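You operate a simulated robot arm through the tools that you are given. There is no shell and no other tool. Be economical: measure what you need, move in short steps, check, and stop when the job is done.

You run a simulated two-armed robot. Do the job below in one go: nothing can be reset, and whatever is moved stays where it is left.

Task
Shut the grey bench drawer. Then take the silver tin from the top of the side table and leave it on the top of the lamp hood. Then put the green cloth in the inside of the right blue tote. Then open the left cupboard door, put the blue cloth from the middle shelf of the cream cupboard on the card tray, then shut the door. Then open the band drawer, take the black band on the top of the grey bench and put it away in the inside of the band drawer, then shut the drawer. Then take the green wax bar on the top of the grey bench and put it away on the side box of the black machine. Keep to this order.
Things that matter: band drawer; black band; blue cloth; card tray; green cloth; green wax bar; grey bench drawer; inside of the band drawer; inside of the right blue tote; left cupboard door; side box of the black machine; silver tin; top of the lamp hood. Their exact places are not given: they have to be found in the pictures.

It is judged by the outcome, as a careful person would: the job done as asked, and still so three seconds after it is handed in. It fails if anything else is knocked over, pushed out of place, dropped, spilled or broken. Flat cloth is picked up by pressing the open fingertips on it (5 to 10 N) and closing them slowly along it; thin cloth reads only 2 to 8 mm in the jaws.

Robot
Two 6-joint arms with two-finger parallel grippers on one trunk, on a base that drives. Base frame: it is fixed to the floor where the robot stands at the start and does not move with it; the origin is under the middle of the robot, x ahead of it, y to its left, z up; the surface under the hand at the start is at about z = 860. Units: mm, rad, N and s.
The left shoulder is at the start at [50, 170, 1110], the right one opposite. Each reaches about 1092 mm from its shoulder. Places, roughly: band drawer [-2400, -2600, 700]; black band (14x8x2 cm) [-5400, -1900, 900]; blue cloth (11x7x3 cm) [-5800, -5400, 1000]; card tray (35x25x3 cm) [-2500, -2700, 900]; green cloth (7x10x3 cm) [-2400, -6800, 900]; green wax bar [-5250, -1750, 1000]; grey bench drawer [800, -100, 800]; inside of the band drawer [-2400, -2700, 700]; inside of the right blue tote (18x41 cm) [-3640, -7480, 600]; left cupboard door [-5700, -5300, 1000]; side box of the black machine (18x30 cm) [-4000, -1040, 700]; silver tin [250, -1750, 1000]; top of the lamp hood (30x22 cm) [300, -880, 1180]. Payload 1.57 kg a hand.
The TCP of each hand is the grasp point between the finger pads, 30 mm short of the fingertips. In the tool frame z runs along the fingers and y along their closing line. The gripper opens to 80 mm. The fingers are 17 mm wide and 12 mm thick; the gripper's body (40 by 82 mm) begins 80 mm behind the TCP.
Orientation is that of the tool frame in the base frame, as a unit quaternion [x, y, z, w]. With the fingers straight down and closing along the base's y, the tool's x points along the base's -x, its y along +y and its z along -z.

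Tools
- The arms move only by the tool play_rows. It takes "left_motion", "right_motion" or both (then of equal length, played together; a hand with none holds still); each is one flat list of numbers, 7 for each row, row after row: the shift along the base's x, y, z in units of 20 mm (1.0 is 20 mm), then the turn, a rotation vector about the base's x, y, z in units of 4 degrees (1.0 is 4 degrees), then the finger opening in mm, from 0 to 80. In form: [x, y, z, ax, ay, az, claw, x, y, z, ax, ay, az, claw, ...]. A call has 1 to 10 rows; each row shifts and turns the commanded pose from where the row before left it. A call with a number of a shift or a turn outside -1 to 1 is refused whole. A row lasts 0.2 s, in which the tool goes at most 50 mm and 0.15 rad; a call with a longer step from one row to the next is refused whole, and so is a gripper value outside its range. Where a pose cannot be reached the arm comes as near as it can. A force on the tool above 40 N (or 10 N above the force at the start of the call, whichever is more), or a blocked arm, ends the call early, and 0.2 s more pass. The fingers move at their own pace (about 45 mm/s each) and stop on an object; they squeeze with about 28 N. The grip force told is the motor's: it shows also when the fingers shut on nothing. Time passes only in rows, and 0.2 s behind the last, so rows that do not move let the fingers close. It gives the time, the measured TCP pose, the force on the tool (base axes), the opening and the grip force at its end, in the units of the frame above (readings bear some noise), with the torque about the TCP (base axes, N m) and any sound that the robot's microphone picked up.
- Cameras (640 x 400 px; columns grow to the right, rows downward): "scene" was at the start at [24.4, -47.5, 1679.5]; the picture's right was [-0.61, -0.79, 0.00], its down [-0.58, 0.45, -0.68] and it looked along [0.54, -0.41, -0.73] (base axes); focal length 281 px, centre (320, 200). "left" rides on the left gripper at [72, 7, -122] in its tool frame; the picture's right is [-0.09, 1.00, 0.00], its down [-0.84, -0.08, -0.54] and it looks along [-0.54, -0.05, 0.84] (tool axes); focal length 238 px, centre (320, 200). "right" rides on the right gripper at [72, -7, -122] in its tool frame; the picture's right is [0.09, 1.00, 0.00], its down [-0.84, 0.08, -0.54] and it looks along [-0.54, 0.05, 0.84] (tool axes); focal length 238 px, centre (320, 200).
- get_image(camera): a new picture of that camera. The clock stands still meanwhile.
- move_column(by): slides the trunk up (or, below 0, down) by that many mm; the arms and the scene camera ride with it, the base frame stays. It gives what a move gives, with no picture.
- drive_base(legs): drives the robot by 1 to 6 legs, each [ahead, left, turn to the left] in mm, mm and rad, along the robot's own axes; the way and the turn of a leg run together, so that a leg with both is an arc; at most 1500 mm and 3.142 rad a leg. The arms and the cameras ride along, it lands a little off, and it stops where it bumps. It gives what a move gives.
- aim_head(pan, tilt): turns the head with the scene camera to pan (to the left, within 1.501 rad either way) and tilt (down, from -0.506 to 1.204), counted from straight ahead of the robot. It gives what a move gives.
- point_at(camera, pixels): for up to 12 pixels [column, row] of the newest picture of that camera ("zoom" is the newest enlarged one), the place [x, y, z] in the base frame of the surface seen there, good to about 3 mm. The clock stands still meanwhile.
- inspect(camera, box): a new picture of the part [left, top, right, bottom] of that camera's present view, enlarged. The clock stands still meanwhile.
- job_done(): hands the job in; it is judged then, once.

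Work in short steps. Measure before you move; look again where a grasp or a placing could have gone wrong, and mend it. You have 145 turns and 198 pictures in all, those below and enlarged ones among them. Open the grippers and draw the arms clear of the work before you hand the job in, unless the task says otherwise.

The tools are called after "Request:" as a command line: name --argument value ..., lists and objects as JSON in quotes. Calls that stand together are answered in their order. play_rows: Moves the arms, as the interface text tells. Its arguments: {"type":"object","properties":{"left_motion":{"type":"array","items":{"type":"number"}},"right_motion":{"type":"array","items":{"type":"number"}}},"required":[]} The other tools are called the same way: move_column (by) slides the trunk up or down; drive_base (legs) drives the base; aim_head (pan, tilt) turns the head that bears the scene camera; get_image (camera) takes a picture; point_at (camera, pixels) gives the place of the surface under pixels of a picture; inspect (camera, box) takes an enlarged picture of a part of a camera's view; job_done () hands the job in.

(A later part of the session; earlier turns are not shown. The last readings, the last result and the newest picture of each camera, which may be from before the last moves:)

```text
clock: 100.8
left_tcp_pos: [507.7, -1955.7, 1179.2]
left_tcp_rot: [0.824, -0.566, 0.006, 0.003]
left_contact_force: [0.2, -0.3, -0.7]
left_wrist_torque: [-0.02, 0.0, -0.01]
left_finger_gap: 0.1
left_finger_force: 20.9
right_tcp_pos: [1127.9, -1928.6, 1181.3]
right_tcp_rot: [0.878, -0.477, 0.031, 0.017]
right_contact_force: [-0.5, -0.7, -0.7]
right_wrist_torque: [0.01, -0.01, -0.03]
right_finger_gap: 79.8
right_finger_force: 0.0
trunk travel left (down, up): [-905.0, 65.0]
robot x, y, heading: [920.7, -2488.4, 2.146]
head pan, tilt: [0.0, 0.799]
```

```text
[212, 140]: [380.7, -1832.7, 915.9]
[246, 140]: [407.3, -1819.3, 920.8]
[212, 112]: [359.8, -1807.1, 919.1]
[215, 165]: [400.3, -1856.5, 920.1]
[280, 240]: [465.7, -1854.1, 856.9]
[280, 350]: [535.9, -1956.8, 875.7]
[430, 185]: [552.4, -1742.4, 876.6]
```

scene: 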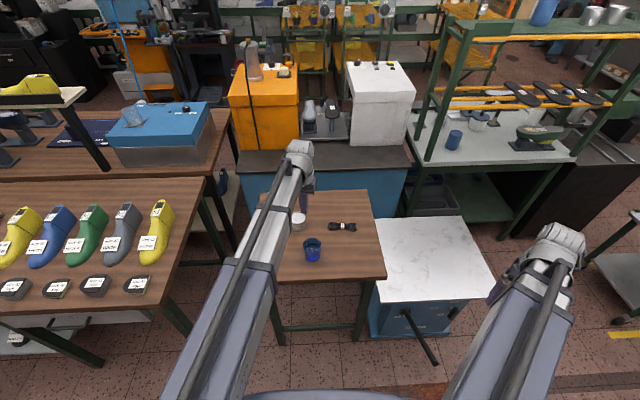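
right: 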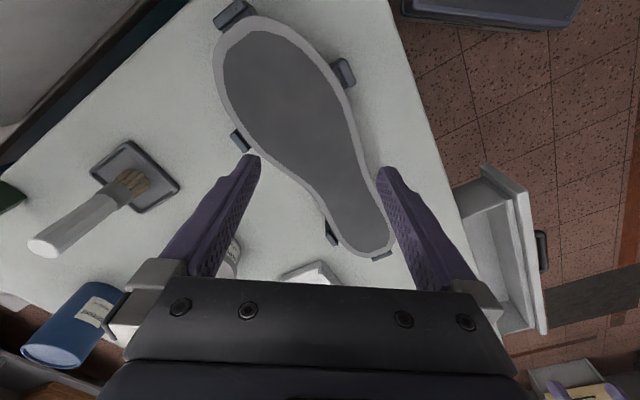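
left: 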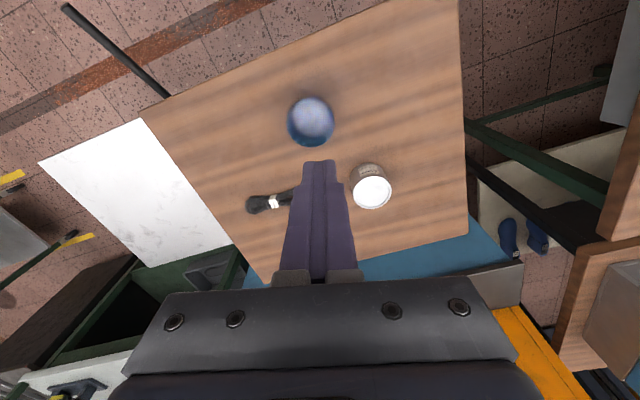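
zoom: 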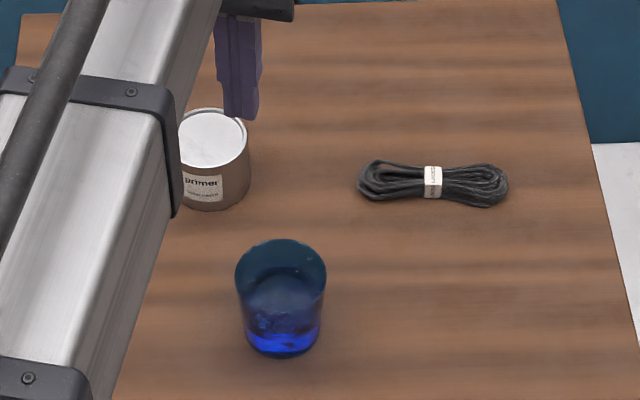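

Tin centre is about (376,-1833), diameter about 67, top z=920; glass at (517,-1930). I open the left hand, centre over the tin, and lower to just above it.

Request:
play_rows --left_motion '[-0.94, 0.88, 0, 0, 0, 0, 80, -0.94, 0.88, 0, 0, 0, 0, 80, -0.94, 0.88, 0, 0, 0, 0, 80, -0.94, 0.88, 0, 0, 0, 0, 80, -0.94, 0.88, 0, 0, 0, 0, 80, -0.94, 0.88, 0, 0, 0, 0, 80, -0.94, 0.88, 0, 0, 0, 0, 80, 0, 0, 0, 0, 0, 0, 80]'

Request:
move_column --by -205

Request:
get_image --camera "left"

Request:
get_image --camera "scene"

```text
clock: 102.6
left_tcp_pos: [378.5, -1831.0, 1179.8]
left_tcp_rot: [0.824, -0.566, 0.006, 0.004]
left_contact_force: [0.4, 0.3, 0.5]
left_wrist_torque: [-0.02, 0.01, 0.01]
left_finger_gap: 80.1
left_finger_force: 0.1
right_tcp_pos: [1128.2, -1928.4, 1181.5]
right_tcp_rot: [0.878, -0.478, 0.031, 0.016]
right_contact_force: [-0.9, 0.1, 0.0]
right_wrist_torque: [-0.01, -0.03, -0.01]
right_finger_gap: 80.0
right_finger_force: 0.0
trunk travel left (down, up): [-905.0, 65.0]
robot x, y, heading: [922.1, -2493.0, 2.147]
head pan, tilt: [0.0, 0.799]
```

```text
clock: 104.8
left_tcp_pos: [377.4, -1830.2, 973.9]
left_tcp_rot: [0.824, -0.566, 0.006, 0.003]
left_contact_force: [-0.1, -0.2, 0.1]
left_wrist_torque: [0.01, 0.03, 0.0]
left_finger_gap: 79.8
left_finger_force: 0.0
right_tcp_pos: [1127.9, -1928.2, 975.4]
right_tcp_rot: [0.878, -0.477, 0.03, 0.017]
right_contact_force: [-0.2, -1.3, 0.6]
right_wrist_torque: [0.02, 0.01, 0.02]
right_finger_gap: 79.9
right_finger_force: 0.0
trunk travel left (down, up): [-700.0, 270.0]
robot x, y, heading: [922.1, -2493.8, 2.144]
head pan, tilt: [0.0, 0.799]
```

```text
170 pictures are left
```

left: 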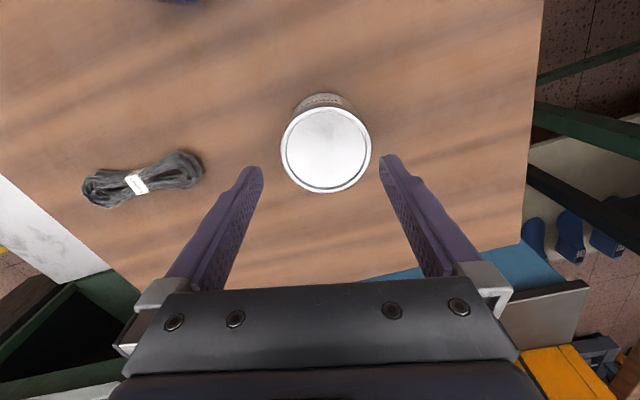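

```text
169 pictures are left
```

scene: 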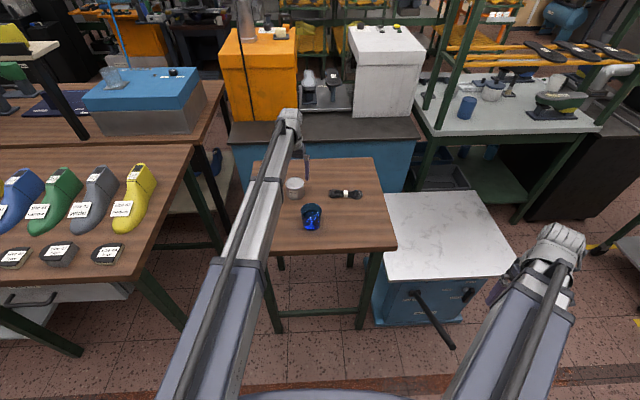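

The tin sits between the fingers, slightly right. I measure its rim again for centring.

Request:
point_at --camera "left" --pixels '[[285, 150], [368, 150], [326, 112], [326, 186], [326, 150]]'

```text
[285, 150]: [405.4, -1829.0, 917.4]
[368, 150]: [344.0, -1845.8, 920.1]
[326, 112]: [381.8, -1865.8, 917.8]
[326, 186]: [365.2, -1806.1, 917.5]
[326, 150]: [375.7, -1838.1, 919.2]
```

Centre is (374.5,-1837). I shift there, lower 78 mm and close.

Request:
play_rows --left_motion '[-0.15, -0.33, 0, 0, 0, 0, 80]'

Request:
move_column --by -78

Request:
play_rows --left_motion '[0, 0, 0, 0, 0, 0, 55, 0, 0, 0, 0, 0, 0, 55, 0, 0, 0, 0, 0, 0, 50, 0, 0, 0, 0, 0, 0, 50]'

Request:
get_image --camera "left"

```text
clock: 105.2
left_tcp_pos: [373.6, -1838.3, 975.6]
left_tcp_rot: [0.824, -0.566, 0.006, 0.003]
left_contact_force: [0.4, -0.2, 0.5]
left_wrist_torque: [0.01, 0.0, -0.03]
left_finger_gap: 80.1
left_finger_force: 0.0
right_tcp_pos: [1128.2, -1929.3, 975.2]
right_tcp_rot: [0.878, -0.477, 0.031, 0.017]
right_contact_force: [0.0, -0.3, -0.1]
right_wrist_torque: [-0.01, -0.01, 0.0]
right_finger_gap: 79.9
right_finger_force: 0.0
trunk travel left (down, up): [-700.0, 270.0]
robot x, y, heading: [919.7, -2489.8, 2.145]
head pan, tilt: [0.0, 0.799]
```

```text
clock: 106.4
left_tcp_pos: [375.3, -1837.1, 896.8]
left_tcp_rot: [0.824, -0.567, 0.006, 0.003]
left_contact_force: [-0.3, -0.2, 0.2]
left_wrist_torque: [0.02, 0.01, -0.03]
left_finger_gap: 80.1
left_finger_force: 0.2
right_tcp_pos: [1128.0, -1928.7, 898.0]
right_tcp_rot: [0.878, -0.477, 0.031, 0.017]
right_contact_force: [0.5, -0.6, 0.4]
right_wrist_torque: [0.0, 0.02, 0.01]
right_finger_gap: 80.2
right_finger_force: 0.0
trunk travel left (down, up): [-622.0, 348.0]
robot x, y, heading: [919.3, -2492.8, 2.144]
head pan, tilt: [0.0, 0.799]
```

```text
clock: 107.4
left_tcp_pos: [374.5, -1836.6, 895.8]
left_tcp_rot: [0.824, -0.566, 0.006, 0.003]
left_contact_force: [1.8, 1.4, 1.3]
left_wrist_torque: [-0.04, 0.1, 0.0]
left_finger_gap: 71.6
left_finger_force: 27.1
right_tcp_pos: [1128.7, -1928.4, 896.6]
right_tcp_rot: [0.879, -0.476, 0.031, 0.017]
right_contact_force: [-0.4, 0.0, 0.4]
right_wrist_torque: [0.02, 0.03, 0.03]
right_finger_gap: 80.1
right_finger_force: 0.2
trunk travel left (down, up): [-622.0, 348.0]
robot x, y, heading: [920.0, -2492.2, 2.149]
head pan, tilt: [0.0, 0.799]
```

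```text
168 pictures are left
```

left: 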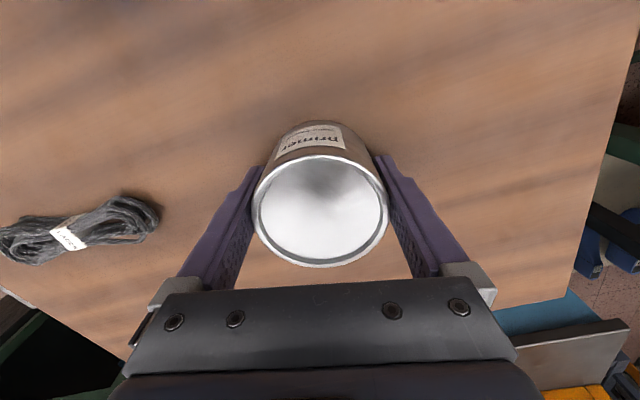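

The tin is held (gap 71.6 mm, bottom 38 mm below the TCP). I raise the trunk fully, then go back round to the front the same way.

Request:
move_column --by 345

Request:
drive_base --legs '[[-250, 0, 0], [0, 0, -1.503], [1500, 0, 0], [1500, 0, 0], [330, 0, 0], [0, 0, 1.571]]'

Request:
drive_base --legs '[[1500, 0, 0], [1450, 0, 0], [0, 0, 1.571], [1500, 0, 0], [1300, 0, 0], [0, 0, 1.571]]'

Request:
get_image --camera "scene"

```text
clock: 110.8
left_tcp_pos: [374.2, -1837.6, 1241.1]
left_tcp_rot: [0.824, -0.566, 0.006, 0.004]
left_contact_force: [-0.1, -0.3, -5.6]
left_wrist_torque: [-0.01, -0.01, -0.03]
left_finger_gap: 71.2
left_finger_force: 28.2
right_tcp_pos: [1128.2, -1928.3, 1242.1]
right_tcp_rot: [0.878, -0.477, 0.031, 0.018]
right_contact_force: [1.1, 0.0, -0.3]
right_wrist_torque: [-0.01, 0.03, -0.01]
right_finger_gap: 80.0
right_finger_force: 0.1
trunk travel left (down, up): [-967.0, 3.0]
robot x, y, heading: [918.4, -2492.5, 2.146]
head pan, tilt: [0.0, 0.799]
```

```text
clock: 135.9
left_tcp_pos: [3207.1, -132.3, 1241.0]
left_tcp_rot: [0.833, -0.553, 0.007, 0.004]
left_contact_force: [-0.2, 0.2, -5.6]
left_wrist_torque: [-0.05, 0.01, 0.03]
left_finger_gap: 71.1
left_finger_force: 27.9
right_tcp_pos: [3963.4, -199.2, 1241.8]
right_tcp_rot: [0.886, -0.463, 0.031, 0.017]
right_contact_force: [0.3, 0.3, 0.2]
right_wrist_torque: [-0.02, 0.0, -0.01]
right_finger_gap: 80.1
right_finger_force: 0.1
trunk travel left (down, up): [-967.0, 3.0]
robot x, y, heading: [3770.3, -773.1, 2.183]
head pan, tilt: [0.0, 0.799]
```

```text
clock: 170.9
left_tcp_pos: [286.4, -542.7, 1240.5]
left_tcp_rot: [0.558, 0.83, 0.003, -0.006]
left_contact_force: [-0.2, 0.3, -4.8]
left_wrist_torque: [0.02, 0.03, -0.02]
left_finger_gap: 70.8
left_finger_force: 27.7
right_tcp_pos: [-468.6, -467.4, 1240.7]
right_tcp_rot: [0.467, 0.883, 0.016, -0.031]
right_contact_force: [0.1, 0.1, 0.0]
right_wrist_torque: [0.0, 0.01, 0.0]
right_finger_gap: 79.8
right_finger_force: 0.0
trunk travel left (down, up): [-967.0, 3.0]
robot x, y, heading: [-273.3, 99.1, -0.976]
head pan, tilt: [0.0, 0.799]
```

```text
167 pictures are left
```

scene: 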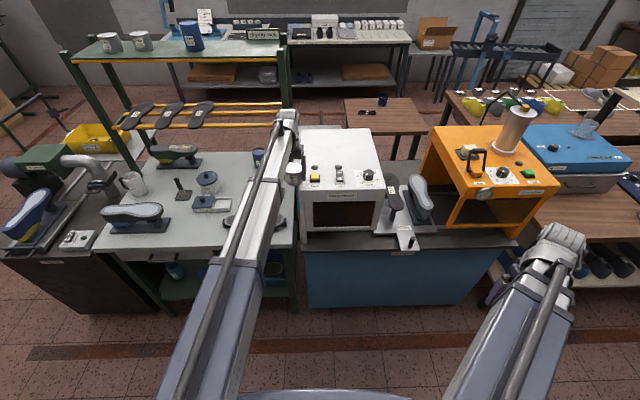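

The white hood is just ahead-right of the left hand. I measure its top and knobs.

Request:
point_at --camera "scene" --pixels '[[310, 133], [368, 131], [381, 185], [340, 150], [330, 160], [350, 160], [315, 179], [339, 172], [367, 176], [310, 160], [345, 135]]'

Request:
get_image --camera "left"

```text
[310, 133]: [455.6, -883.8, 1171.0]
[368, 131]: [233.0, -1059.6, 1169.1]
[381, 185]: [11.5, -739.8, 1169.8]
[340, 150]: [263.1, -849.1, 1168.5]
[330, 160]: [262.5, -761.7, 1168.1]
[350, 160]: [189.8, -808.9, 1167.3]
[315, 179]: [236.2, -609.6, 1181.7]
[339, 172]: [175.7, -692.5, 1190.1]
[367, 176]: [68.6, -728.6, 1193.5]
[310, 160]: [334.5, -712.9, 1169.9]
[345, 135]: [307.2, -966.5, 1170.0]
```

```text
166 pictures are left
```

left: 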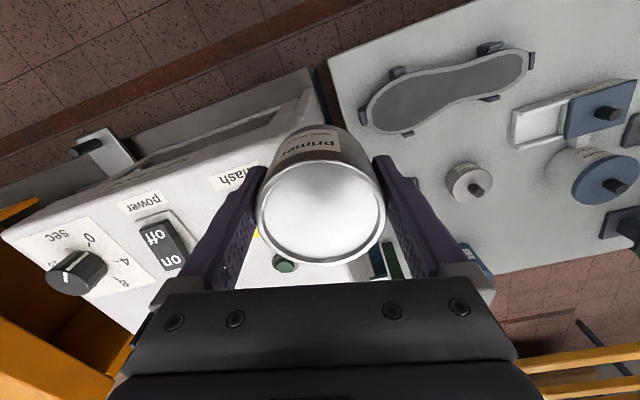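

Hood top is at z=1169. The hood target (300,-880) is just out of reach, so I need to go ~200 mm closer; I first check the drying rack post near the hand.

Request:
inspect --camera "scene" --box '[230, 70, 390, 170]'

Request:
point_at --camera "zoom" --pixels '[[225, 80], [215, 10], [228, 140], [200, 10], [300, 250], [330, 300], [240, 290]]'

```text
4.00 times, centred on (310, 120) of scene
```

zoom: 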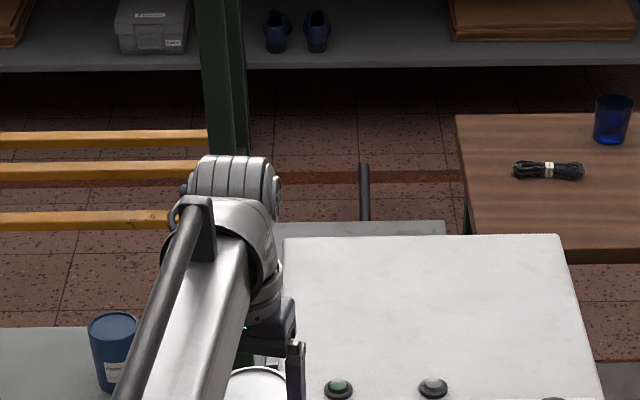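

```text
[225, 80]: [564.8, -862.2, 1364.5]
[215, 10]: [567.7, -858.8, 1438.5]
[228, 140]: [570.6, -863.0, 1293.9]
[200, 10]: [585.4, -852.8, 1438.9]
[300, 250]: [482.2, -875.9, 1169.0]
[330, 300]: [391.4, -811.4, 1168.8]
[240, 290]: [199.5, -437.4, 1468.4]
```

The rack post is at (568,-862), clear of the path. I drive 220 mm ahead, keeping the tin beside the hood's left edge.

Request:
drive_base --legs '[[220, 0, 0]]'

Request:
get_image --camera "left"

```text
clock: 172.6
left_tcp_pos: [413.6, -720.4, 1241.0]
left_tcp_rot: [0.555, 0.832, 0.003, -0.007]
left_contact_force: [1.3, 0.6, -5.9]
left_wrist_torque: [0.02, 0.03, 0.0]
left_finger_gap: 70.8
left_finger_force: 27.7
right_tcp_pos: [-341.3, -647.7, 1241.9]
right_tcp_rot: [0.465, 0.885, 0.016, -0.031]
right_contact_force: [0.2, -0.8, 0.3]
right_wrist_torque: [0.02, -0.02, 0.0]
right_finger_gap: 79.6
right_finger_force: 0.1
trunk travel left (down, up): [-967.0, 3.0]
robot x, y, heading: [-148.8, -79.1, -0.97]
head pan, tilt: [0.0, 0.799]
```

```text
164 pictures are left
```

left: 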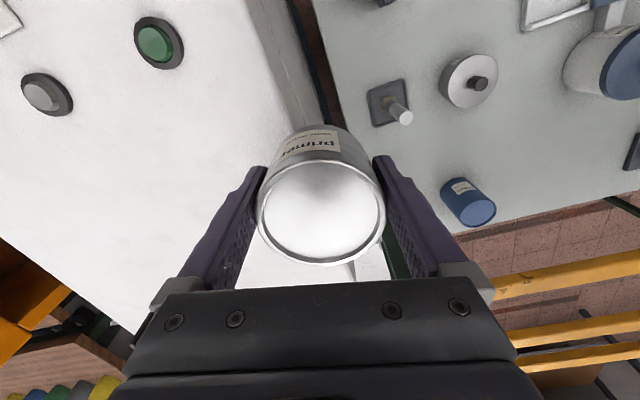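

I move the tin over the middle of the hood's back part, (300,-880), then lower.

Request:
play_rows --left_motion '[-0.63, -0.89, 0, 0, 0, 0, 50, -0.63, -0.89, 0, 0, 0, 0, 50, -0.63, -0.89, 0, 0, 0, 0, 50, -0.63, -0.89, 0, 0, 0, 0, 50, -0.63, -0.89, 0, 0, 0, 0, 50, -0.63, -0.89, 0, 0, 0, 0, 50, -0.63, -0.89, 0, 0, 0, 0, 50, -0.63, -0.89, 0, 0, 0, 0, 50, -0.63, -0.89, 0, 0, 0, 0, 50]'

Request:
move_column --by -31

Request:
get_image --camera "left"

Request:
inspect --camera "scene" --box '[260, 100, 420, 200]'

```text
clock: 174.6
left_tcp_pos: [289.9, -850.4, 1240.8]
left_tcp_rot: [0.555, 0.832, 0.003, -0.005]
left_contact_force: [0.0, -0.4, -4.3]
left_wrist_torque: [0.05, 0.03, -0.01]
left_finger_gap: 70.8
left_finger_force: 27.9
left hand out of reach, approached as far as the arm can: row 7, 8, 9
right_tcp_pos: [-342.6, -648.2, 1242.2]
right_tcp_rot: [0.466, 0.884, 0.016, -0.031]
right_contact_force: [-0.2, -0.4, 0.0]
right_wrist_torque: [0.03, -0.02, -0.02]
right_finger_gap: 80.0
right_finger_force: 0.1
trunk travel left (down, up): [-967.0, 3.0]
robot x, y, heading: [-143.1, -77.8, -0.966]
head pan, tilt: [0.0, 0.799]
```

```text
clock: 175.4
left_tcp_pos: [290.9, -849.5, 1210.5]
left_tcp_rot: [0.555, 0.832, 0.002, -0.006]
left_contact_force: [-0.1, 1.6, -2.3]
left_wrist_torque: [0.01, -0.07, 0.06]
left_finger_gap: 70.3
left_finger_force: 28.3
right_tcp_pos: [-341.1, -648.0, 1211.5]
right_tcp_rot: [0.466, 0.884, 0.017, -0.031]
right_contact_force: [0.5, 0.1, 0.6]
right_wrist_torque: [0.03, 0.02, 0.01]
right_finger_gap: 79.9
right_finger_force: 0.0
trunk travel left (down, up): [-936.0, 34.0]
robot x, y, heading: [-146.6, -78.6, -0.971]
head pan, tilt: [0.0, 0.799]
```

```text
163 pictures are left
```

left: 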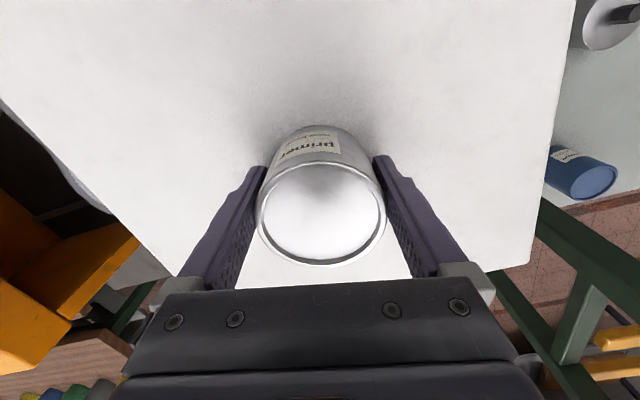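

```text
4.00 times, centred on (340, 150) of scene
```

zoom: 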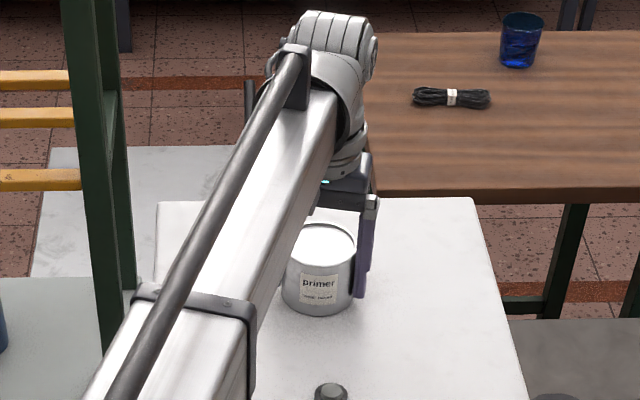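

The tin is on the hood's middle, already partly supported. I lower 3 mm and open.

Request:
move_column --by -3

Request:
play_rows --left_motion '[0, 0, 0, 0, 0, 0, 74, 0, 0, 0, 0, 0, 0, 80, 0, 0, 0, 0, 0, 0, 80, 0, 0, 0, 0, 0, 0, 80]'

Request:
get_image --camera "left"

```text
clock: 175.9
left_tcp_pos: [290.0, -849.0, 1209.2]
left_tcp_rot: [0.556, 0.831, 0.003, -0.005]
left_contact_force: [3.3, -5.3, 19.3]
left_wrist_torque: [-0.08, -0.57, -0.29]
left_finger_gap: 70.2
left_finger_force: 27.9
right_tcp_pos: [-342.8, -647.5, 1209.1]
right_tcp_rot: [0.466, 0.884, 0.016, -0.029]
right_contact_force: [0.2, -0.2, -0.2]
right_wrist_torque: [-0.03, 0.0, 0.0]
right_finger_gap: 79.8
right_finger_force: 0.0
trunk travel left (down, up): [-933.0, 37.0]
robot x, y, heading: [-149.6, -77.5, -0.968]
head pan, tilt: [0.0, 0.799]
```

```text
clock: 176.9
left_tcp_pos: [290.6, -849.8, 1207.2]
left_tcp_rot: [0.556, 0.831, 0.003, -0.006]
left_contact_force: [-0.7, -0.6, -0.1]
left_wrist_torque: [-0.01, 0.0, 0.02]
left_finger_gap: 80.1
left_finger_force: 0.1
right_tcp_pos: [-343.0, -646.9, 1207.6]
right_tcp_rot: [0.465, 0.885, 0.016, -0.031]
right_contact_force: [0.2, -0.4, 0.1]
right_wrist_torque: [0.02, -0.01, 0.02]
right_finger_gap: 79.9
right_finger_force: 0.1
trunk travel left (down, up): [-933.0, 37.0]
robot x, y, heading: [-148.4, -78.1, -0.963]
head pan, tilt: [0.0, 0.799]
```

```text
161 pictures are left
```

left: 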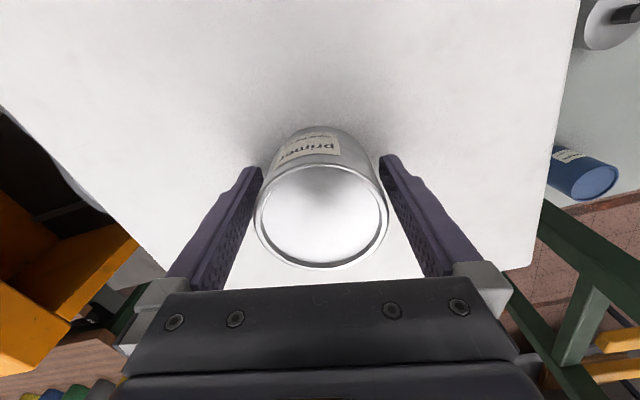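

Released. The trunk can only rise 37 mm, so I withdraw the fingers horizontally along their free direction (-0.38,0.92), after raising.

Request:
move_column --by 36

Request:
play_rows --left_motion '[-0.08, 0.19, 0, 0, 0, 0, 80, -0.08, 0.19, 0, 0, 0, 0, 80]'

Request:
get_image --camera "left"

```text
clock: 177.7
left_tcp_pos: [289.6, -850.4, 1243.6]
left_tcp_rot: [0.555, 0.832, 0.002, -0.006]
left_contact_force: [-0.2, -0.7, 0.0]
left_wrist_torque: [-0.04, 0.04, 0.0]
left_finger_gap: 79.8
left_finger_force: 0.1
right_tcp_pos: [-342.5, -647.9, 1245.0]
right_tcp_rot: [0.465, 0.885, 0.016, -0.031]
right_contact_force: [0.7, 0.0, 0.3]
right_wrist_torque: [0.01, 0.0, 0.0]
right_finger_gap: 80.1
right_finger_force: 0.0
trunk travel left (down, up): [-969.0, 1.0]
robot x, y, heading: [-148.3, -77.7, -0.966]
head pan, tilt: [0.0, 0.799]
```

```text
clock: 178.3
left_tcp_pos: [287.4, -841.3, 1244.1]
left_tcp_rot: [0.556, 0.831, 0.003, -0.006]
left_contact_force: [0.2, 0.5, -0.3]
left_wrist_torque: [0.02, -0.04, 0.01]
left_finger_gap: 80.1
left_finger_force: 0.0
right_tcp_pos: [-342.9, -648.8, 1244.8]
right_tcp_rot: [0.466, 0.884, 0.016, -0.031]
right_contact_force: [0.3, 0.1, 0.2]
right_wrist_torque: [0.0, 0.02, -0.04]
right_finger_gap: 79.7
right_finger_force: 0.0
trunk travel left (down, up): [-969.0, 1.0]
robot x, y, heading: [-149.4, -79.0, -0.968]
head pan, tilt: [0.0, 0.799]
```

```text
160 pictures are left
```

left: 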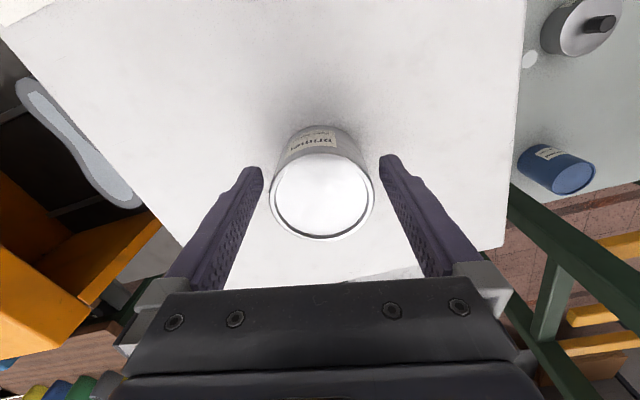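

It tracks straight. I withdraw a further 110 mm, then check the tin.

Request:
play_rows --left_motion '[-0.3, 0.72, 0, 0, 0, 0, 80, -0.3, 0.72, 0, 0, 0, 0, 80, -0.3, 0.72, 0, 0, 0, 0, 80, -0.3, 0.72, 0, 0, 0, 0, 80, -0.3, 0.72, 0, 0, 0, 0, 80, -0.3, 0.72, 0, 0, 0, 0, 80, -0.3, 0.72, 0, 0, 0, 0, 80]'

Request:
get_image --camera "scene"

```text
clock: 179.9
left_tcp_pos: [246.0, -739.2, 1244.8]
left_tcp_rot: [0.555, 0.832, 0.003, -0.006]
left_contact_force: [-0.5, -0.3, -0.7]
left_wrist_torque: [-0.03, 0.01, 0.03]
left_finger_gap: 80.3
left_finger_force: 0.1
right_tcp_pos: [-342.4, -647.6, 1244.0]
right_tcp_rot: [0.466, 0.884, 0.017, -0.03]
right_contact_force: [-0.4, 1.0, -0.8]
right_wrist_torque: [0.01, -0.01, 0.0]
right_finger_gap: 79.9
right_finger_force: 0.0
trunk travel left (down, up): [-969.0, 1.0]
robot x, y, heading: [-147.6, -74.1, -0.968]
head pan, tilt: [0.0, 0.799]
```

```text
159 pictures are left
```

scene: 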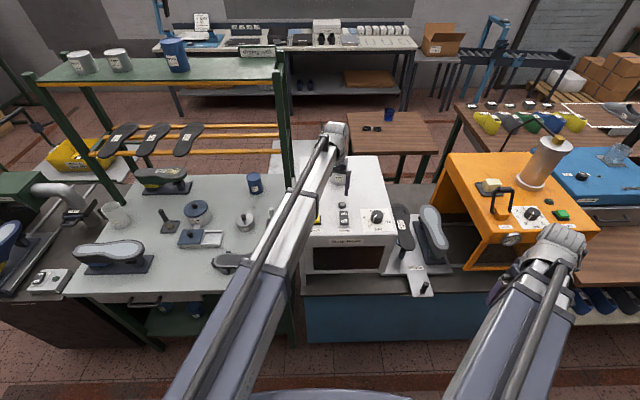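

The tin stands on the hood. I back off from the bench and turn to face down the front aisle.

Request:
drive_base --legs '[[-350, 0, 0], [0, 0, -1.53]]'

Request:
aim_head --pan 0 --tilt 0.4

Request:
get_image --camera "scene"

Request:
point_at --camera "scene" --pixels '[[320, 300], [320, 200], [320, 150], [400, 200], [450, 250], [250, 200], [200, 250], [300, 130], [350, 130], [420, 150], [500, 300], [150, 300]]'

```text
clock: 185.9
left_tcp_pos: [-990.3, -210.7, 1244.7]
left_tcp_rot: [0.976, 0.216, 0.006, -0.003]
left_contact_force: [-0.2, -0.2, -0.1]
left_wrist_torque: [0.0, -0.01, 0.03]
left_finger_gap: 79.9
left_finger_force: 0.1
right_tcp_pos: [-922.1, 381.8, 1244.2]
right_tcp_rot: [0.948, 0.316, 0.034, -0.01]
right_contact_force: [0.1, -0.1, -0.3]
right_wrist_torque: [0.0, -0.04, -0.01]
right_finger_gap: 80.0
right_finger_force: 0.1
trunk travel left (down, up): [-969.0, 1.0]
robot x, y, heading: [-344.7, 214.1, -2.5]
head pan, tilt: [0.0, 0.799]
```

```text
clock: 186.8
left_tcp_pos: [-989.5, -211.6, 1243.4]
left_tcp_rot: [0.977, 0.215, 0.005, -0.002]
left_contact_force: [0.2, -1.0, 0.5]
left_wrist_torque: [-0.01, -0.01, 0.02]
left_finger_gap: 80.2
left_finger_force: 0.0
right_tcp_pos: [-923.3, 380.3, 1244.4]
right_tcp_rot: [0.948, 0.317, 0.033, -0.011]
right_contact_force: [0.8, -0.5, 0.0]
right_wrist_torque: [0.01, -0.01, -0.03]
right_finger_gap: 79.9
right_finger_force: 0.1
trunk travel left (down, up): [-969.0, 1.0]
robot x, y, heading: [-344.0, 206.7, -2.498]
head pan, tilt: [0.0, 0.4]
```

```text
158 pictures are left
```

scene: 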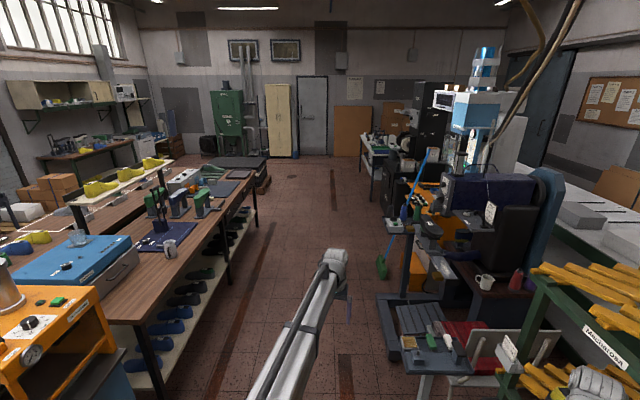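

```text
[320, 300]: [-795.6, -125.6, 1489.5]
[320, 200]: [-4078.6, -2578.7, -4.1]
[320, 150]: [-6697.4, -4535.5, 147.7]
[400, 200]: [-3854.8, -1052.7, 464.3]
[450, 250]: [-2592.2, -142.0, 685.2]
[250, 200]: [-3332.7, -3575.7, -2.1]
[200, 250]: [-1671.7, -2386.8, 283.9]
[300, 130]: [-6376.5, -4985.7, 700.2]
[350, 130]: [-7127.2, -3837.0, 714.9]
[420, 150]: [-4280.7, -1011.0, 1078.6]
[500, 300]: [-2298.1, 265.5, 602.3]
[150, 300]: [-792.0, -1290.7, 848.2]
```

The aisle ahead is clear between the assembly row (left) and the machines (right). I enlarge the far end to find cupboard, totes and the row's end.

Request:
inspect --camera "scene" --box '[140, 70, 332, 190]'

Request:
point_at --camera "zoom" --pixels '[[415, 320], [400, 300], [330, 280], [425, 290], [300, 240], [220, 240], [130, 260], [465, 200], [430, 200], [60, 240], [490, 200], [290, 370]]'

Request:
inspect --camera "scene" --box '[0, 70, 200, 195]'

Request:
point_at --camera "zoom" --pixels '[[160, 270], [250, 260], [330, 240], [440, 240], [380, 220], [450, 200], [180, 370], [560, 200], [470, 270]]'

```text
3.33 times, centred on (236, 130) of scene
```

zoom: 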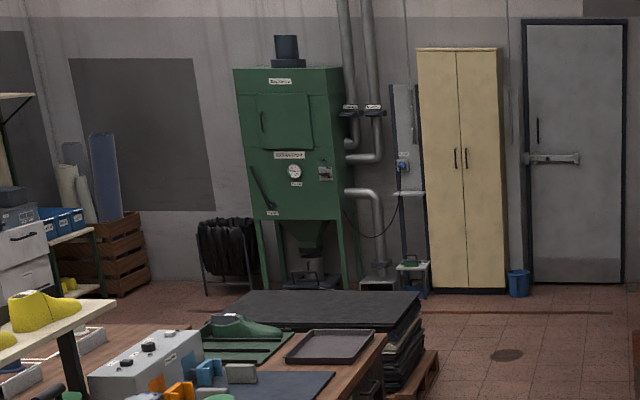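

```text
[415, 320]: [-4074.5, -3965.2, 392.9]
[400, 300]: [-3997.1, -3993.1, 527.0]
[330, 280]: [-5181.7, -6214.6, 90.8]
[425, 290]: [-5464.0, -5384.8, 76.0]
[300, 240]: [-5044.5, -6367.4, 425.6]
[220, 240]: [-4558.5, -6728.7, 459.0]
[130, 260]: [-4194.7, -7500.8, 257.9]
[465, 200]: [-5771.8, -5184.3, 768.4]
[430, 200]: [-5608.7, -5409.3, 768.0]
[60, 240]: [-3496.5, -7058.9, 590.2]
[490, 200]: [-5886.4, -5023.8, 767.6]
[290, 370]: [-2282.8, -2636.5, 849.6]
```

```text
3.20 times, centred on (100, 132) of scene
```

zoom: 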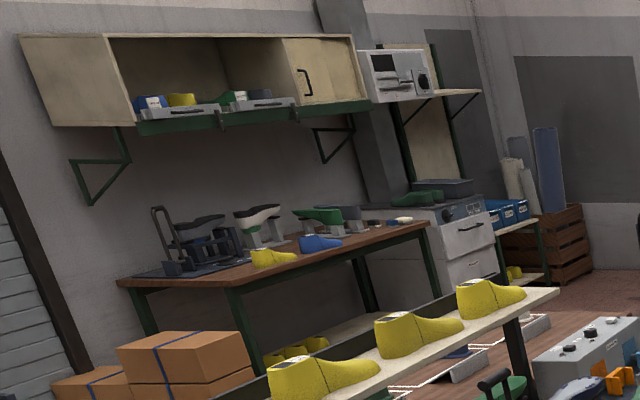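

```text
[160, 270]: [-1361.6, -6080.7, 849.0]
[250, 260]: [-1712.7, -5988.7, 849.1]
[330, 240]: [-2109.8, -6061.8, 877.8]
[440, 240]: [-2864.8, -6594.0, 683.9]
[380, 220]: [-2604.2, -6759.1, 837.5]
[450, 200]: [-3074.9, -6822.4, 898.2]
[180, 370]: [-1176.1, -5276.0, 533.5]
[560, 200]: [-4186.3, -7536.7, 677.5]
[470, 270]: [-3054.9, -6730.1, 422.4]
```

The cream cupboard faces the far end (u about -7700) and the blue totes and cloth bench are at v about 3560+. I drive along the aisle towards u=-6150.

Request:
drive_base --legs '[[0, 200, 0], [1500, 0, 0], [1500, 0, 0], [1500, 0, 0], [1500, 0, 0]]'

Request:
aim_head --pan 0.9 --tilt 0.5

Request:
get_image --camera "scene"

```text
clock: 216.0
left_tcp_pos: [-5943.2, -3346.9, 1243.3]
left_tcp_rot: [0.989, 0.15, 0.005, -0.002]
left_contact_force: [0.6, -0.4, 0.2]
left_wrist_torque: [0.01, 0.01, -0.01]
left_finger_gap: 79.9
left_finger_force: 0.1
right_tcp_pos: [-5797.5, -2768.2, 1244.0]
right_tcp_rot: [0.967, 0.252, 0.034, -0.008]
right_contact_force: [0.2, 0.3, 0.0]
right_wrist_torque: [0.02, 0.02, -0.01]
right_finger_gap: 79.9
right_finger_force: 0.2
trunk travel left (down, up): [-969.0, 1.0]
robot x, y, heading: [-5248.1, -3010.9, -2.635]
head pan, tilt: [0.0, 0.4]
```

```text
clock: 217.2
left_tcp_pos: [-5943.2, -3345.1, 1244.4]
left_tcp_rot: [0.989, 0.149, 0.006, -0.002]
left_contact_force: [-0.2, 0.1, 0.3]
left_wrist_torque: [0.02, 0.0, 0.03]
left_finger_gap: 79.9
left_finger_force: 0.1
right_tcp_pos: [-5796.7, -2768.8, 1243.9]
right_tcp_rot: [0.967, 0.252, 0.034, -0.009]
right_contact_force: [0.5, 0.1, -0.2]
right_wrist_torque: [-0.01, -0.03, 0.01]
right_finger_gap: 80.1
right_finger_force: 0.1
trunk travel left (down, up): [-969.0, 1.0]
robot x, y, heading: [-5246.7, -3013.5, -2.638]
head pan, tilt: [0.901, 0.499]
```

```text
155 pictures are left
```

scene: 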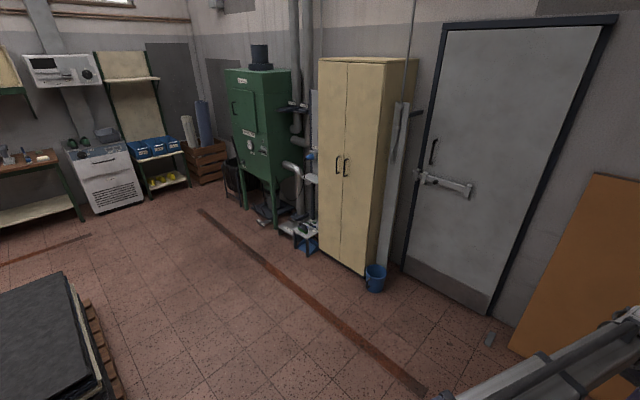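

I go forward to the middle of the far corridor, turn left to face the back wall, and drive towards the cloth bench.

Request:
drive_base --legs '[[720, 0, 0], [0, 0, 1.711], [1500, 0, 0], [1500, 0, 0], [350, 0, 0]]'

Request:
aim_head --pan 0.1 --tilt 0.6

Request:
get_image --camera "scene"

```text
clock: 241.2
left_tcp_pos: [-3371.3, -6626.0, 1244.6]
left_tcp_rot: [0.53, 0.848, 0.001, -0.005]
left_contact_force: [-0.3, -0.6, -0.8]
left_wrist_torque: [0.0, -0.01, -0.01]
left_finger_gap: 79.9
left_finger_force: 0.1
right_tcp_pos: [-3963.7, -6570.3, 1244.5]
right_tcp_rot: [0.438, 0.898, 0.016, -0.031]
right_contact_force: [0.7, -0.6, 0.6]
right_wrist_torque: [0.02, -0.03, -0.01]
right_finger_gap: 80.1
right_finger_force: 0.1
trunk travel left (down, up): [-969.0, 1.0]
robot x, y, heading: [-3807.3, -5987.7, -0.911]
head pan, tilt: [0.901, 0.499]
```

```text
clock: 242.3
left_tcp_pos: [-3371.1, -6625.0, 1243.7]
left_tcp_rot: [0.53, 0.848, 0.003, -0.004]
left_contact_force: [-0.3, 0.3, 0.3]
left_wrist_torque: [-0.01, -0.02, -0.02]
left_finger_gap: 80.0
left_finger_force: 0.1
right_tcp_pos: [-3964.9, -6569.5, 1244.9]
right_tcp_rot: [0.438, 0.898, 0.015, -0.031]
right_contact_force: [-0.7, 0.3, -0.1]
right_wrist_torque: [-0.01, -0.01, 0.0]
right_finger_gap: 80.0
right_finger_force: 0.0
trunk travel left (down, up): [-969.0, 1.0]
robot x, y, heading: [-3804.0, -5994.6, -0.906]
head pan, tilt: [0.099, 0.6]
```

```text
154 pictures are left
```

scene: 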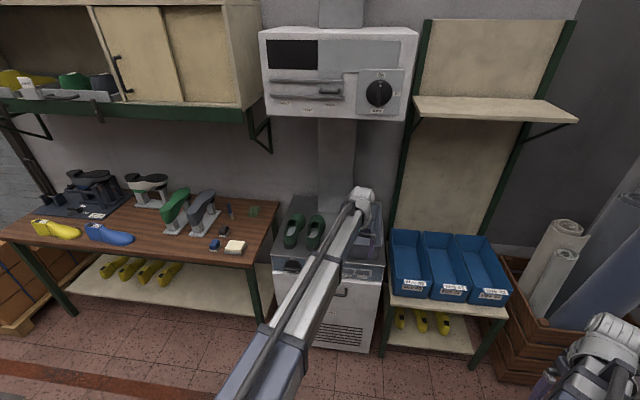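

Three totes at right (392-510 columns); the cloth is probably the green patch near (255,209). I zoom on both.

Request:
inspect --camera "scene" --box '[180, 180, 308, 260]'

Request:
point_at --camera "zoom" --pixels '[[372, 150], [385, 140], [355, 155], [395, 155], [270, 320], [100, 150], [260, 160], [470, 130], [480, 160], [370, 350]]'

Request:
point_at --camera "scene" --pixels '[[490, 265], [480, 295], [510, 292], [457, 240], [480, 237], [470, 280], [500, 270], [408, 260], [447, 260], [520, 110], [430, 100], [340, 100]]'

```text
5.00 times, centred on (244, 220) of scene
```

zoom: 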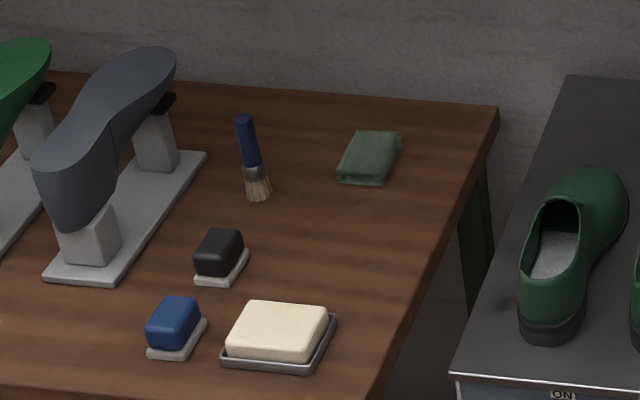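

```text
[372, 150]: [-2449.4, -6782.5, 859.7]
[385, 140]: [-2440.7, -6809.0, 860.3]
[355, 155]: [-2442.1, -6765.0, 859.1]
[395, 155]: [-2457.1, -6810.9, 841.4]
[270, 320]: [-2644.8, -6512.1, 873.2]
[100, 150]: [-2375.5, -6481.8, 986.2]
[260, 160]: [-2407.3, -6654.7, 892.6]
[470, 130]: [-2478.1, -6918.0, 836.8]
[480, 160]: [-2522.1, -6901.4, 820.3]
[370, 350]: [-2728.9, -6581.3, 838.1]
```

```text
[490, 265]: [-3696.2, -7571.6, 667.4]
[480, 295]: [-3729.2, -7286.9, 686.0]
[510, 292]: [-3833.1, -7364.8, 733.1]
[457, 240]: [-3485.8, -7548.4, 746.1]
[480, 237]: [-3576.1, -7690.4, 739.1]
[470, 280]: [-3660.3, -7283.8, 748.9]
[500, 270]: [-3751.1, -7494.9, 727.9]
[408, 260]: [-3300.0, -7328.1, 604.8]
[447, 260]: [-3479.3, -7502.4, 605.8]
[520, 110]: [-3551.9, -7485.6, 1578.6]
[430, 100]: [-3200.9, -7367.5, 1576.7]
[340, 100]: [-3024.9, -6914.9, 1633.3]
```

Cloth is at about (-2447,-6790), top z=860 on the bench (838). The right hand will do this; first I draw the left hand back towards the robot so that it stays clear, and level the right hand.

Request:
play_rows --left_motion '[-0.125, 0.99, 0, 0, 0, 0, 80, -0.125, 0.99, 0, 0, 0, 0, 80, -0.125, 0.99, 0, 0, 0, 0, 80, -0.125, 0.99, 0, 0, 0, 0, 80, -0.125, 0.99, 0, 0, 0, 0, 80, -0.125, 0.99, 0, 0, 0, 0, 80, -0.125, 0.99, 0, 0, 0, 0, 80, -0.125, 0.99, 0, 0, 0, 0, 80, -0.125, 0.99, 0, 0, 0, 0, 80, -0.125, 0.99, 0, 0, 0, 0, 80]' --right_motion '[0, 0, 0, -0.787, -0.617, 0, 80, 0, 0, 0, 0, 0, 0, 80, 0, 0, 0, 0, 0, 0, 80, 0, 0, 0, 0, 0, 0, 80, 0, 0, 0, 0, 0, 0, 80, 0, 0, 0, 0, 0, 0, 80, 0, 0, 0, 0, 0, 0, 80, 0, 0, 0, 0, 0, 0, 80, 0, 0, 0, 0, 0, 0, 80, 0, 0, 0, 0, 0, 0, 80]'

Request:
play_rows --left_motion '[-0.125, 0.99, 0, 0, 0, 0, 80, -0.125, 0.99, 0, 0, 0, 0, 80, -0.125, 0.99, 0, 0, 0, 0, 80, -0.125, 0.99, 0, 0, 0, 0, 80, -0.125, 0.99, 0, 0, 0, 0, 80, -0.125, 0.99, 0, 0, 0, 0, 80, -0.125, 0.99, 0, 0, 0, 0, 80, -0.125, 0.99, 0, 0, 0, 0, 80, -0.125, 0.99, 0, 0, 0, 0, 80, -0.125, 0.99, 0, 0, 0, 0, 80]'

Request:
drive_base --legs '[[0, 600, 0], [450, 0, 0]]'

Request:
aim_head --pan 0 --tilt 0.8

Request:
get_image --camera "scene"

```text
clock: 244.5
left_tcp_pos: [-3395.4, -6425.2, 1243.3]
left_tcp_rot: [0.53, 0.848, 0.003, -0.006]
left_contact_force: [-0.5, 0.1, 0.1]
left_wrist_torque: [0.01, 0.0, -0.01]
left_finger_gap: 80.3
left_finger_force: 0.1
right_tcp_pos: [-3965.1, -6569.0, 1244.5]
right_tcp_rot: [0.438, 0.899, 0.0, -0.001]
right_contact_force: [-0.6, 0.7, 0.2]
right_wrist_torque: [0.0, -0.02, 0.01]
right_finger_gap: 79.9
right_finger_force: 0.0
trunk travel left (down, up): [-969.0, 1.0]
robot x, y, heading: [-3806.8, -5989.2, -0.91]
head pan, tilt: [0.099, 0.6]
```

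```text
clock: 246.7
left_tcp_pos: [-3401.8, -6251.5, 1243.8]
left_tcp_rot: [0.53, 0.848, 0.004, -0.007]
left_contact_force: [-0.2, -0.6, 0.6]
left_wrist_torque: [-0.02, 0.02, 0.03]
left_finger_gap: 80.1
left_finger_force: 0.2
left hand out of reach, approached as far as the arm can: row 9, 10
right_tcp_pos: [-3964.2, -6569.1, 1242.9]
right_tcp_rot: [0.439, 0.899, 0.0, 0.0]
right_contact_force: [0.2, -0.4, -0.6]
right_wrist_torque: [-0.01, -0.02, -0.03]
right_finger_gap: 80.2
right_finger_force: 0.0
trunk travel left (down, up): [-969.0, 1.0]
robot x, y, heading: [-3806.5, -5990.9, -0.908]
head pan, tilt: [0.099, 0.6]
```

```text
clock: 252.5
left_tcp_pos: [-2631.3, -6202.4, 1243.0]
left_tcp_rot: [0.517, 0.856, 0.003, -0.008]
left_contact_force: [-0.3, 0.4, -0.3]
left_wrist_torque: [0.03, 0.04, 0.0]
left_finger_gap: 80.1
left_finger_force: 0.1
right_tcp_pos: [-3183.3, -6536.7, 1242.8]
right_tcp_rot: [0.425, 0.905, -0.001, 0.001]
right_contact_force: [-0.5, 1.6, 0.9]
right_wrist_torque: [-0.02, -0.05, -0.02]
right_finger_gap: 80.2
right_finger_force: 0.1
trunk travel left (down, up): [-969.0, 1.0]
robot x, y, heading: [-3043.2, -5952.6, -0.877]
head pan, tilt: [0.099, 0.6]
```

```text
clock: 253.2
left_tcp_pos: [-2631.4, -6201.3, 1243.9]
left_tcp_rot: [0.517, 0.856, 0.004, -0.007]
left_contact_force: [0.3, -1.1, 0.6]
left_wrist_torque: [0.0, -0.04, 0.0]
left_finger_gap: 80.0
left_finger_force: 0.0
right_tcp_pos: [-3183.3, -6535.7, 1243.5]
right_tcp_rot: [0.425, 0.905, 0.0, 0.001]
right_contact_force: [-0.3, -0.1, -0.4]
right_wrist_torque: [-0.01, -0.01, 0.02]
right_finger_gap: 80.0
right_finger_force: 0.1
trunk travel left (down, up): [-969.0, 1.0]
robot x, y, heading: [-3040.9, -5951.8, -0.878]
head pan, tilt: [0.0, 0.799]
```

```text
152 pictures are left
```

scene: 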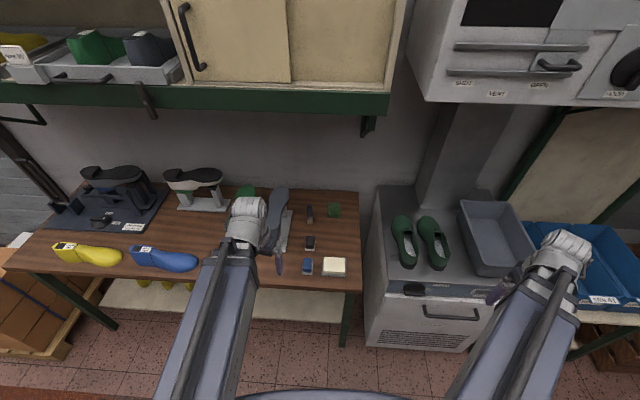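

The cloth is at (335,210), straight ahead. I check heights of the shoes, tray, lasts and wall cabinets before moving the arm in.

Request:
point_at --camera "scene" --pixels '[[402, 222], [428, 222], [480, 205], [278, 195], [245, 100], [370, 110], [500, 105], [334, 208], [335, 262], [310, 212], [290, 215], [360, 240]]'

Request:
drive_base --legs '[[150, 0, -0.05]]'

```text
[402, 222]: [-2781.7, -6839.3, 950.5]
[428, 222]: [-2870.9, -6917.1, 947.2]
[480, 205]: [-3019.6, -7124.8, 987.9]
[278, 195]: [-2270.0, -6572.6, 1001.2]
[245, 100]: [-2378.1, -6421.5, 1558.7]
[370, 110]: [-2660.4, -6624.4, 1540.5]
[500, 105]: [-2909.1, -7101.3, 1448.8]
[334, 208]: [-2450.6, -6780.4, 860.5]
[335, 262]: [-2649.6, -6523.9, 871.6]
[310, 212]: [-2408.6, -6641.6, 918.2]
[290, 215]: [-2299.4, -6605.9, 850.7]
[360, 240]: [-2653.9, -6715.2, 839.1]
```

```text
clock: 254.6
left_tcp_pos: [-2550.9, -6342.8, 1243.6]
left_tcp_rot: [0.539, 0.842, 0.004, -0.008]
left_contact_force: [0.3, -0.3, -0.2]
left_wrist_torque: [0.03, 0.03, 0.02]
left_finger_gap: 80.0
left_finger_force: 0.0
right_tcp_pos: [-3118.9, -6647.2, 1243.3]
right_tcp_rot: [0.448, 0.894, 0.0, 0.0]
right_contact_force: [-0.5, -0.8, 0.1]
right_wrist_torque: [0.0, 0.01, -0.01]
right_finger_gap: 79.7
right_finger_force: 0.1
trunk travel left (down, up): [-969.0, 1.0]
robot x, y, heading: [-2951.0, -6069.2, -0.929]
head pan, tilt: [0.0, 0.799]
```

Cabinet undersides are at 1450 to 1540 and the lasts reach 1001. I lower to TCP 1040 and move the right hand over towards the cloth.

Request:
move_column --by -200

Request:
play_rows --right_motion '[0.96, -0.2, 0, 0, 0, 0, 80, 0.96, -0.2, 0, 0, 0, 0, 80, 0.96, -0.2, 0, 0, 0, 0, 80, 0.96, -0.2, 0, 0, 0, 0, 80, 0.96, -0.2, 0, 0, 0, 0, 80, 0.96, -0.2, 0, 0, 0, 0, 80, 0.96, -0.2, 0, 0, 0, 0, 80, 0.96, -0.2, 0, 0, 0, 0, 80, 0.96, -0.2, 0, 0, 0, 0, 80, 0.96, -0.2, 0, 0, 0, 0, 80]'

Request:
play_rows --right_motion '[0.96, -0.2, 0, 0, 0, 0, 80, 0.96, -0.2, 0, 0, 0, 0, 80, 0.96, -0.2, 0, 0, 0, 0, 80, 0.96, -0.2, 0, 0, 0, 0, 80, 0.96, -0.2, 0, 0, 0, 0, 80, 0.96, -0.2, 0, 0, 0, 0, 80, 0.96, -0.2, 0, 0, 0, 0, 80, 0.96, -0.2, 0, 0, 0, 0, 80, 0.96, -0.2, 0, 0, 0, 0, 80, 0.96, -0.2, 0, 0, 0, 0, 80]'

Request:
play_rows --right_motion '[0.96, -0.2, 0, 0, 0, 0, 80, 0.96, -0.2, 0, 0, 0, 0, 80, 0.96, -0.2, 0, 0, 0, 0, 80, 0.96, -0.2, 0, 0, 0, 0, 80, 0.96, -0.2, 0, 0, 0, 0, 80, 0.96, -0.2, 0, 0, 0, 0, 80, 0.96, -0.2, 0, 0, 0, 0, 80, 0.96, -0.2, 0, 0, 0, 0, 80, 0.96, -0.2, 0, 0, 0, 0, 80, 0.96, -0.2, 0, 0, 0, 0, 80]'

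Request:
get_image --camera "right"

Request:
get_image --camera "scene"

```text
clock: 256.8
left_tcp_pos: [-2550.7, -6341.7, 1044.3]
left_tcp_rot: [0.539, 0.842, 0.003, -0.007]
left_contact_force: [0.0, 0.2, 0.4]
left_wrist_torque: [0.06, -0.02, -0.02]
left_finger_gap: 80.2
left_finger_force: 0.1
right_tcp_pos: [-3120.1, -6647.4, 1043.7]
right_tcp_rot: [0.449, 0.893, 0.0, 0.0]
right_contact_force: [0.6, 0.6, 0.3]
right_wrist_torque: [-0.03, 0.02, -0.01]
right_finger_gap: 79.7
right_finger_force: 0.1
trunk travel left (down, up): [-769.0, 201.0]
robot x, y, heading: [-2946.8, -6068.5, -0.931]
head pan, tilt: [0.0, 0.799]
```

```text
clock: 258.9
left_tcp_pos: [-2551.6, -6340.7, 1042.9]
left_tcp_rot: [0.54, 0.842, 0.004, -0.008]
left_contact_force: [-0.4, 0.2, -0.1]
left_wrist_torque: [-0.01, 0.01, 0.01]
left_finger_gap: 79.9
left_finger_force: 0.0
right_tcp_pos: [-2926.3, -6687.6, 1044.7]
right_tcp_rot: [0.449, 0.894, 0.0, 0.0]
right_contact_force: [0.8, 0.0, 0.1]
right_wrist_torque: [0.0, 0.04, 0.0]
right_finger_gap: 80.3
right_finger_force: 0.1
trunk travel left (down, up): [-769.0, 201.0]
robot x, y, heading: [-2948.7, -6074.0, -0.927]
head pan, tilt: [0.0, 0.799]
```

```text
clock: 261.1
left_tcp_pos: [-2551.9, -6341.7, 1043.6]
left_tcp_rot: [0.539, 0.842, 0.004, -0.008]
left_contact_force: [0.0, 0.6, -0.7]
left_wrist_torque: [-0.05, 0.02, 0.0]
left_finger_gap: 80.1
left_finger_force: 0.1
right_tcp_pos: [-2734.7, -6726.1, 1042.9]
right_tcp_rot: [0.449, 0.894, 0.0, 0.0]
right_contact_force: [-0.2, 0.0, 0.4]
right_wrist_torque: [-0.02, 0.01, -0.04]
right_finger_gap: 80.1
right_finger_force: 0.1
trunk travel left (down, up): [-769.0, 201.0]
robot x, y, heading: [-2943.2, -6073.4, -0.926]
head pan, tilt: [0.0, 0.799]
```

```text
clock: 263.4
left_tcp_pos: [-2551.3, -6341.3, 1043.9]
left_tcp_rot: [0.539, 0.842, 0.004, -0.008]
left_contact_force: [-0.3, -0.2, -0.3]
left_wrist_torque: [0.02, 0.0, 0.0]
left_finger_gap: 80.0
left_finger_force: 0.0
right_tcp_pos: [-2541.7, -6765.1, 1043.7]
right_tcp_rot: [0.449, 0.893, 0.0, 0.0]
right_contact_force: [0.7, -0.1, -0.1]
right_wrist_torque: [-0.04, -0.03, -0.01]
right_finger_gap: 80.0
right_finger_force: 0.1
trunk travel left (down, up): [-769.0, 201.0]
robot x, y, heading: [-2947.3, -6073.3, -0.926]
head pan, tilt: [0.0, 0.799]
```

```text
151 pictures are left
```

right: 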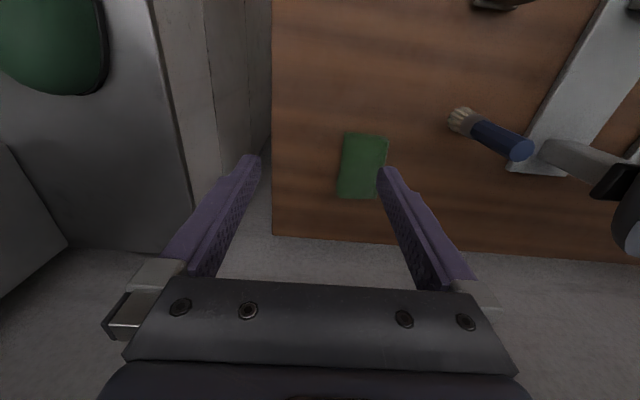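

```text
150 pictures are left
```

scene: 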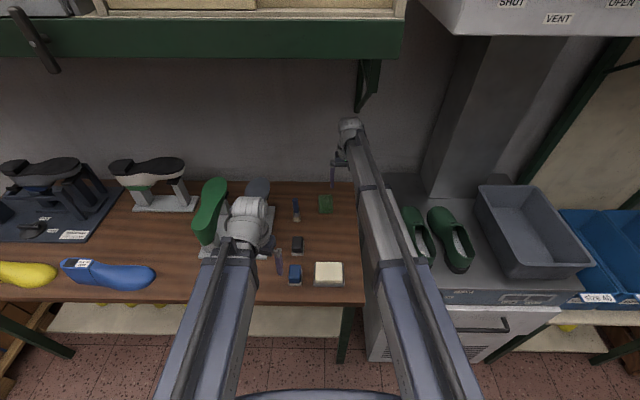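

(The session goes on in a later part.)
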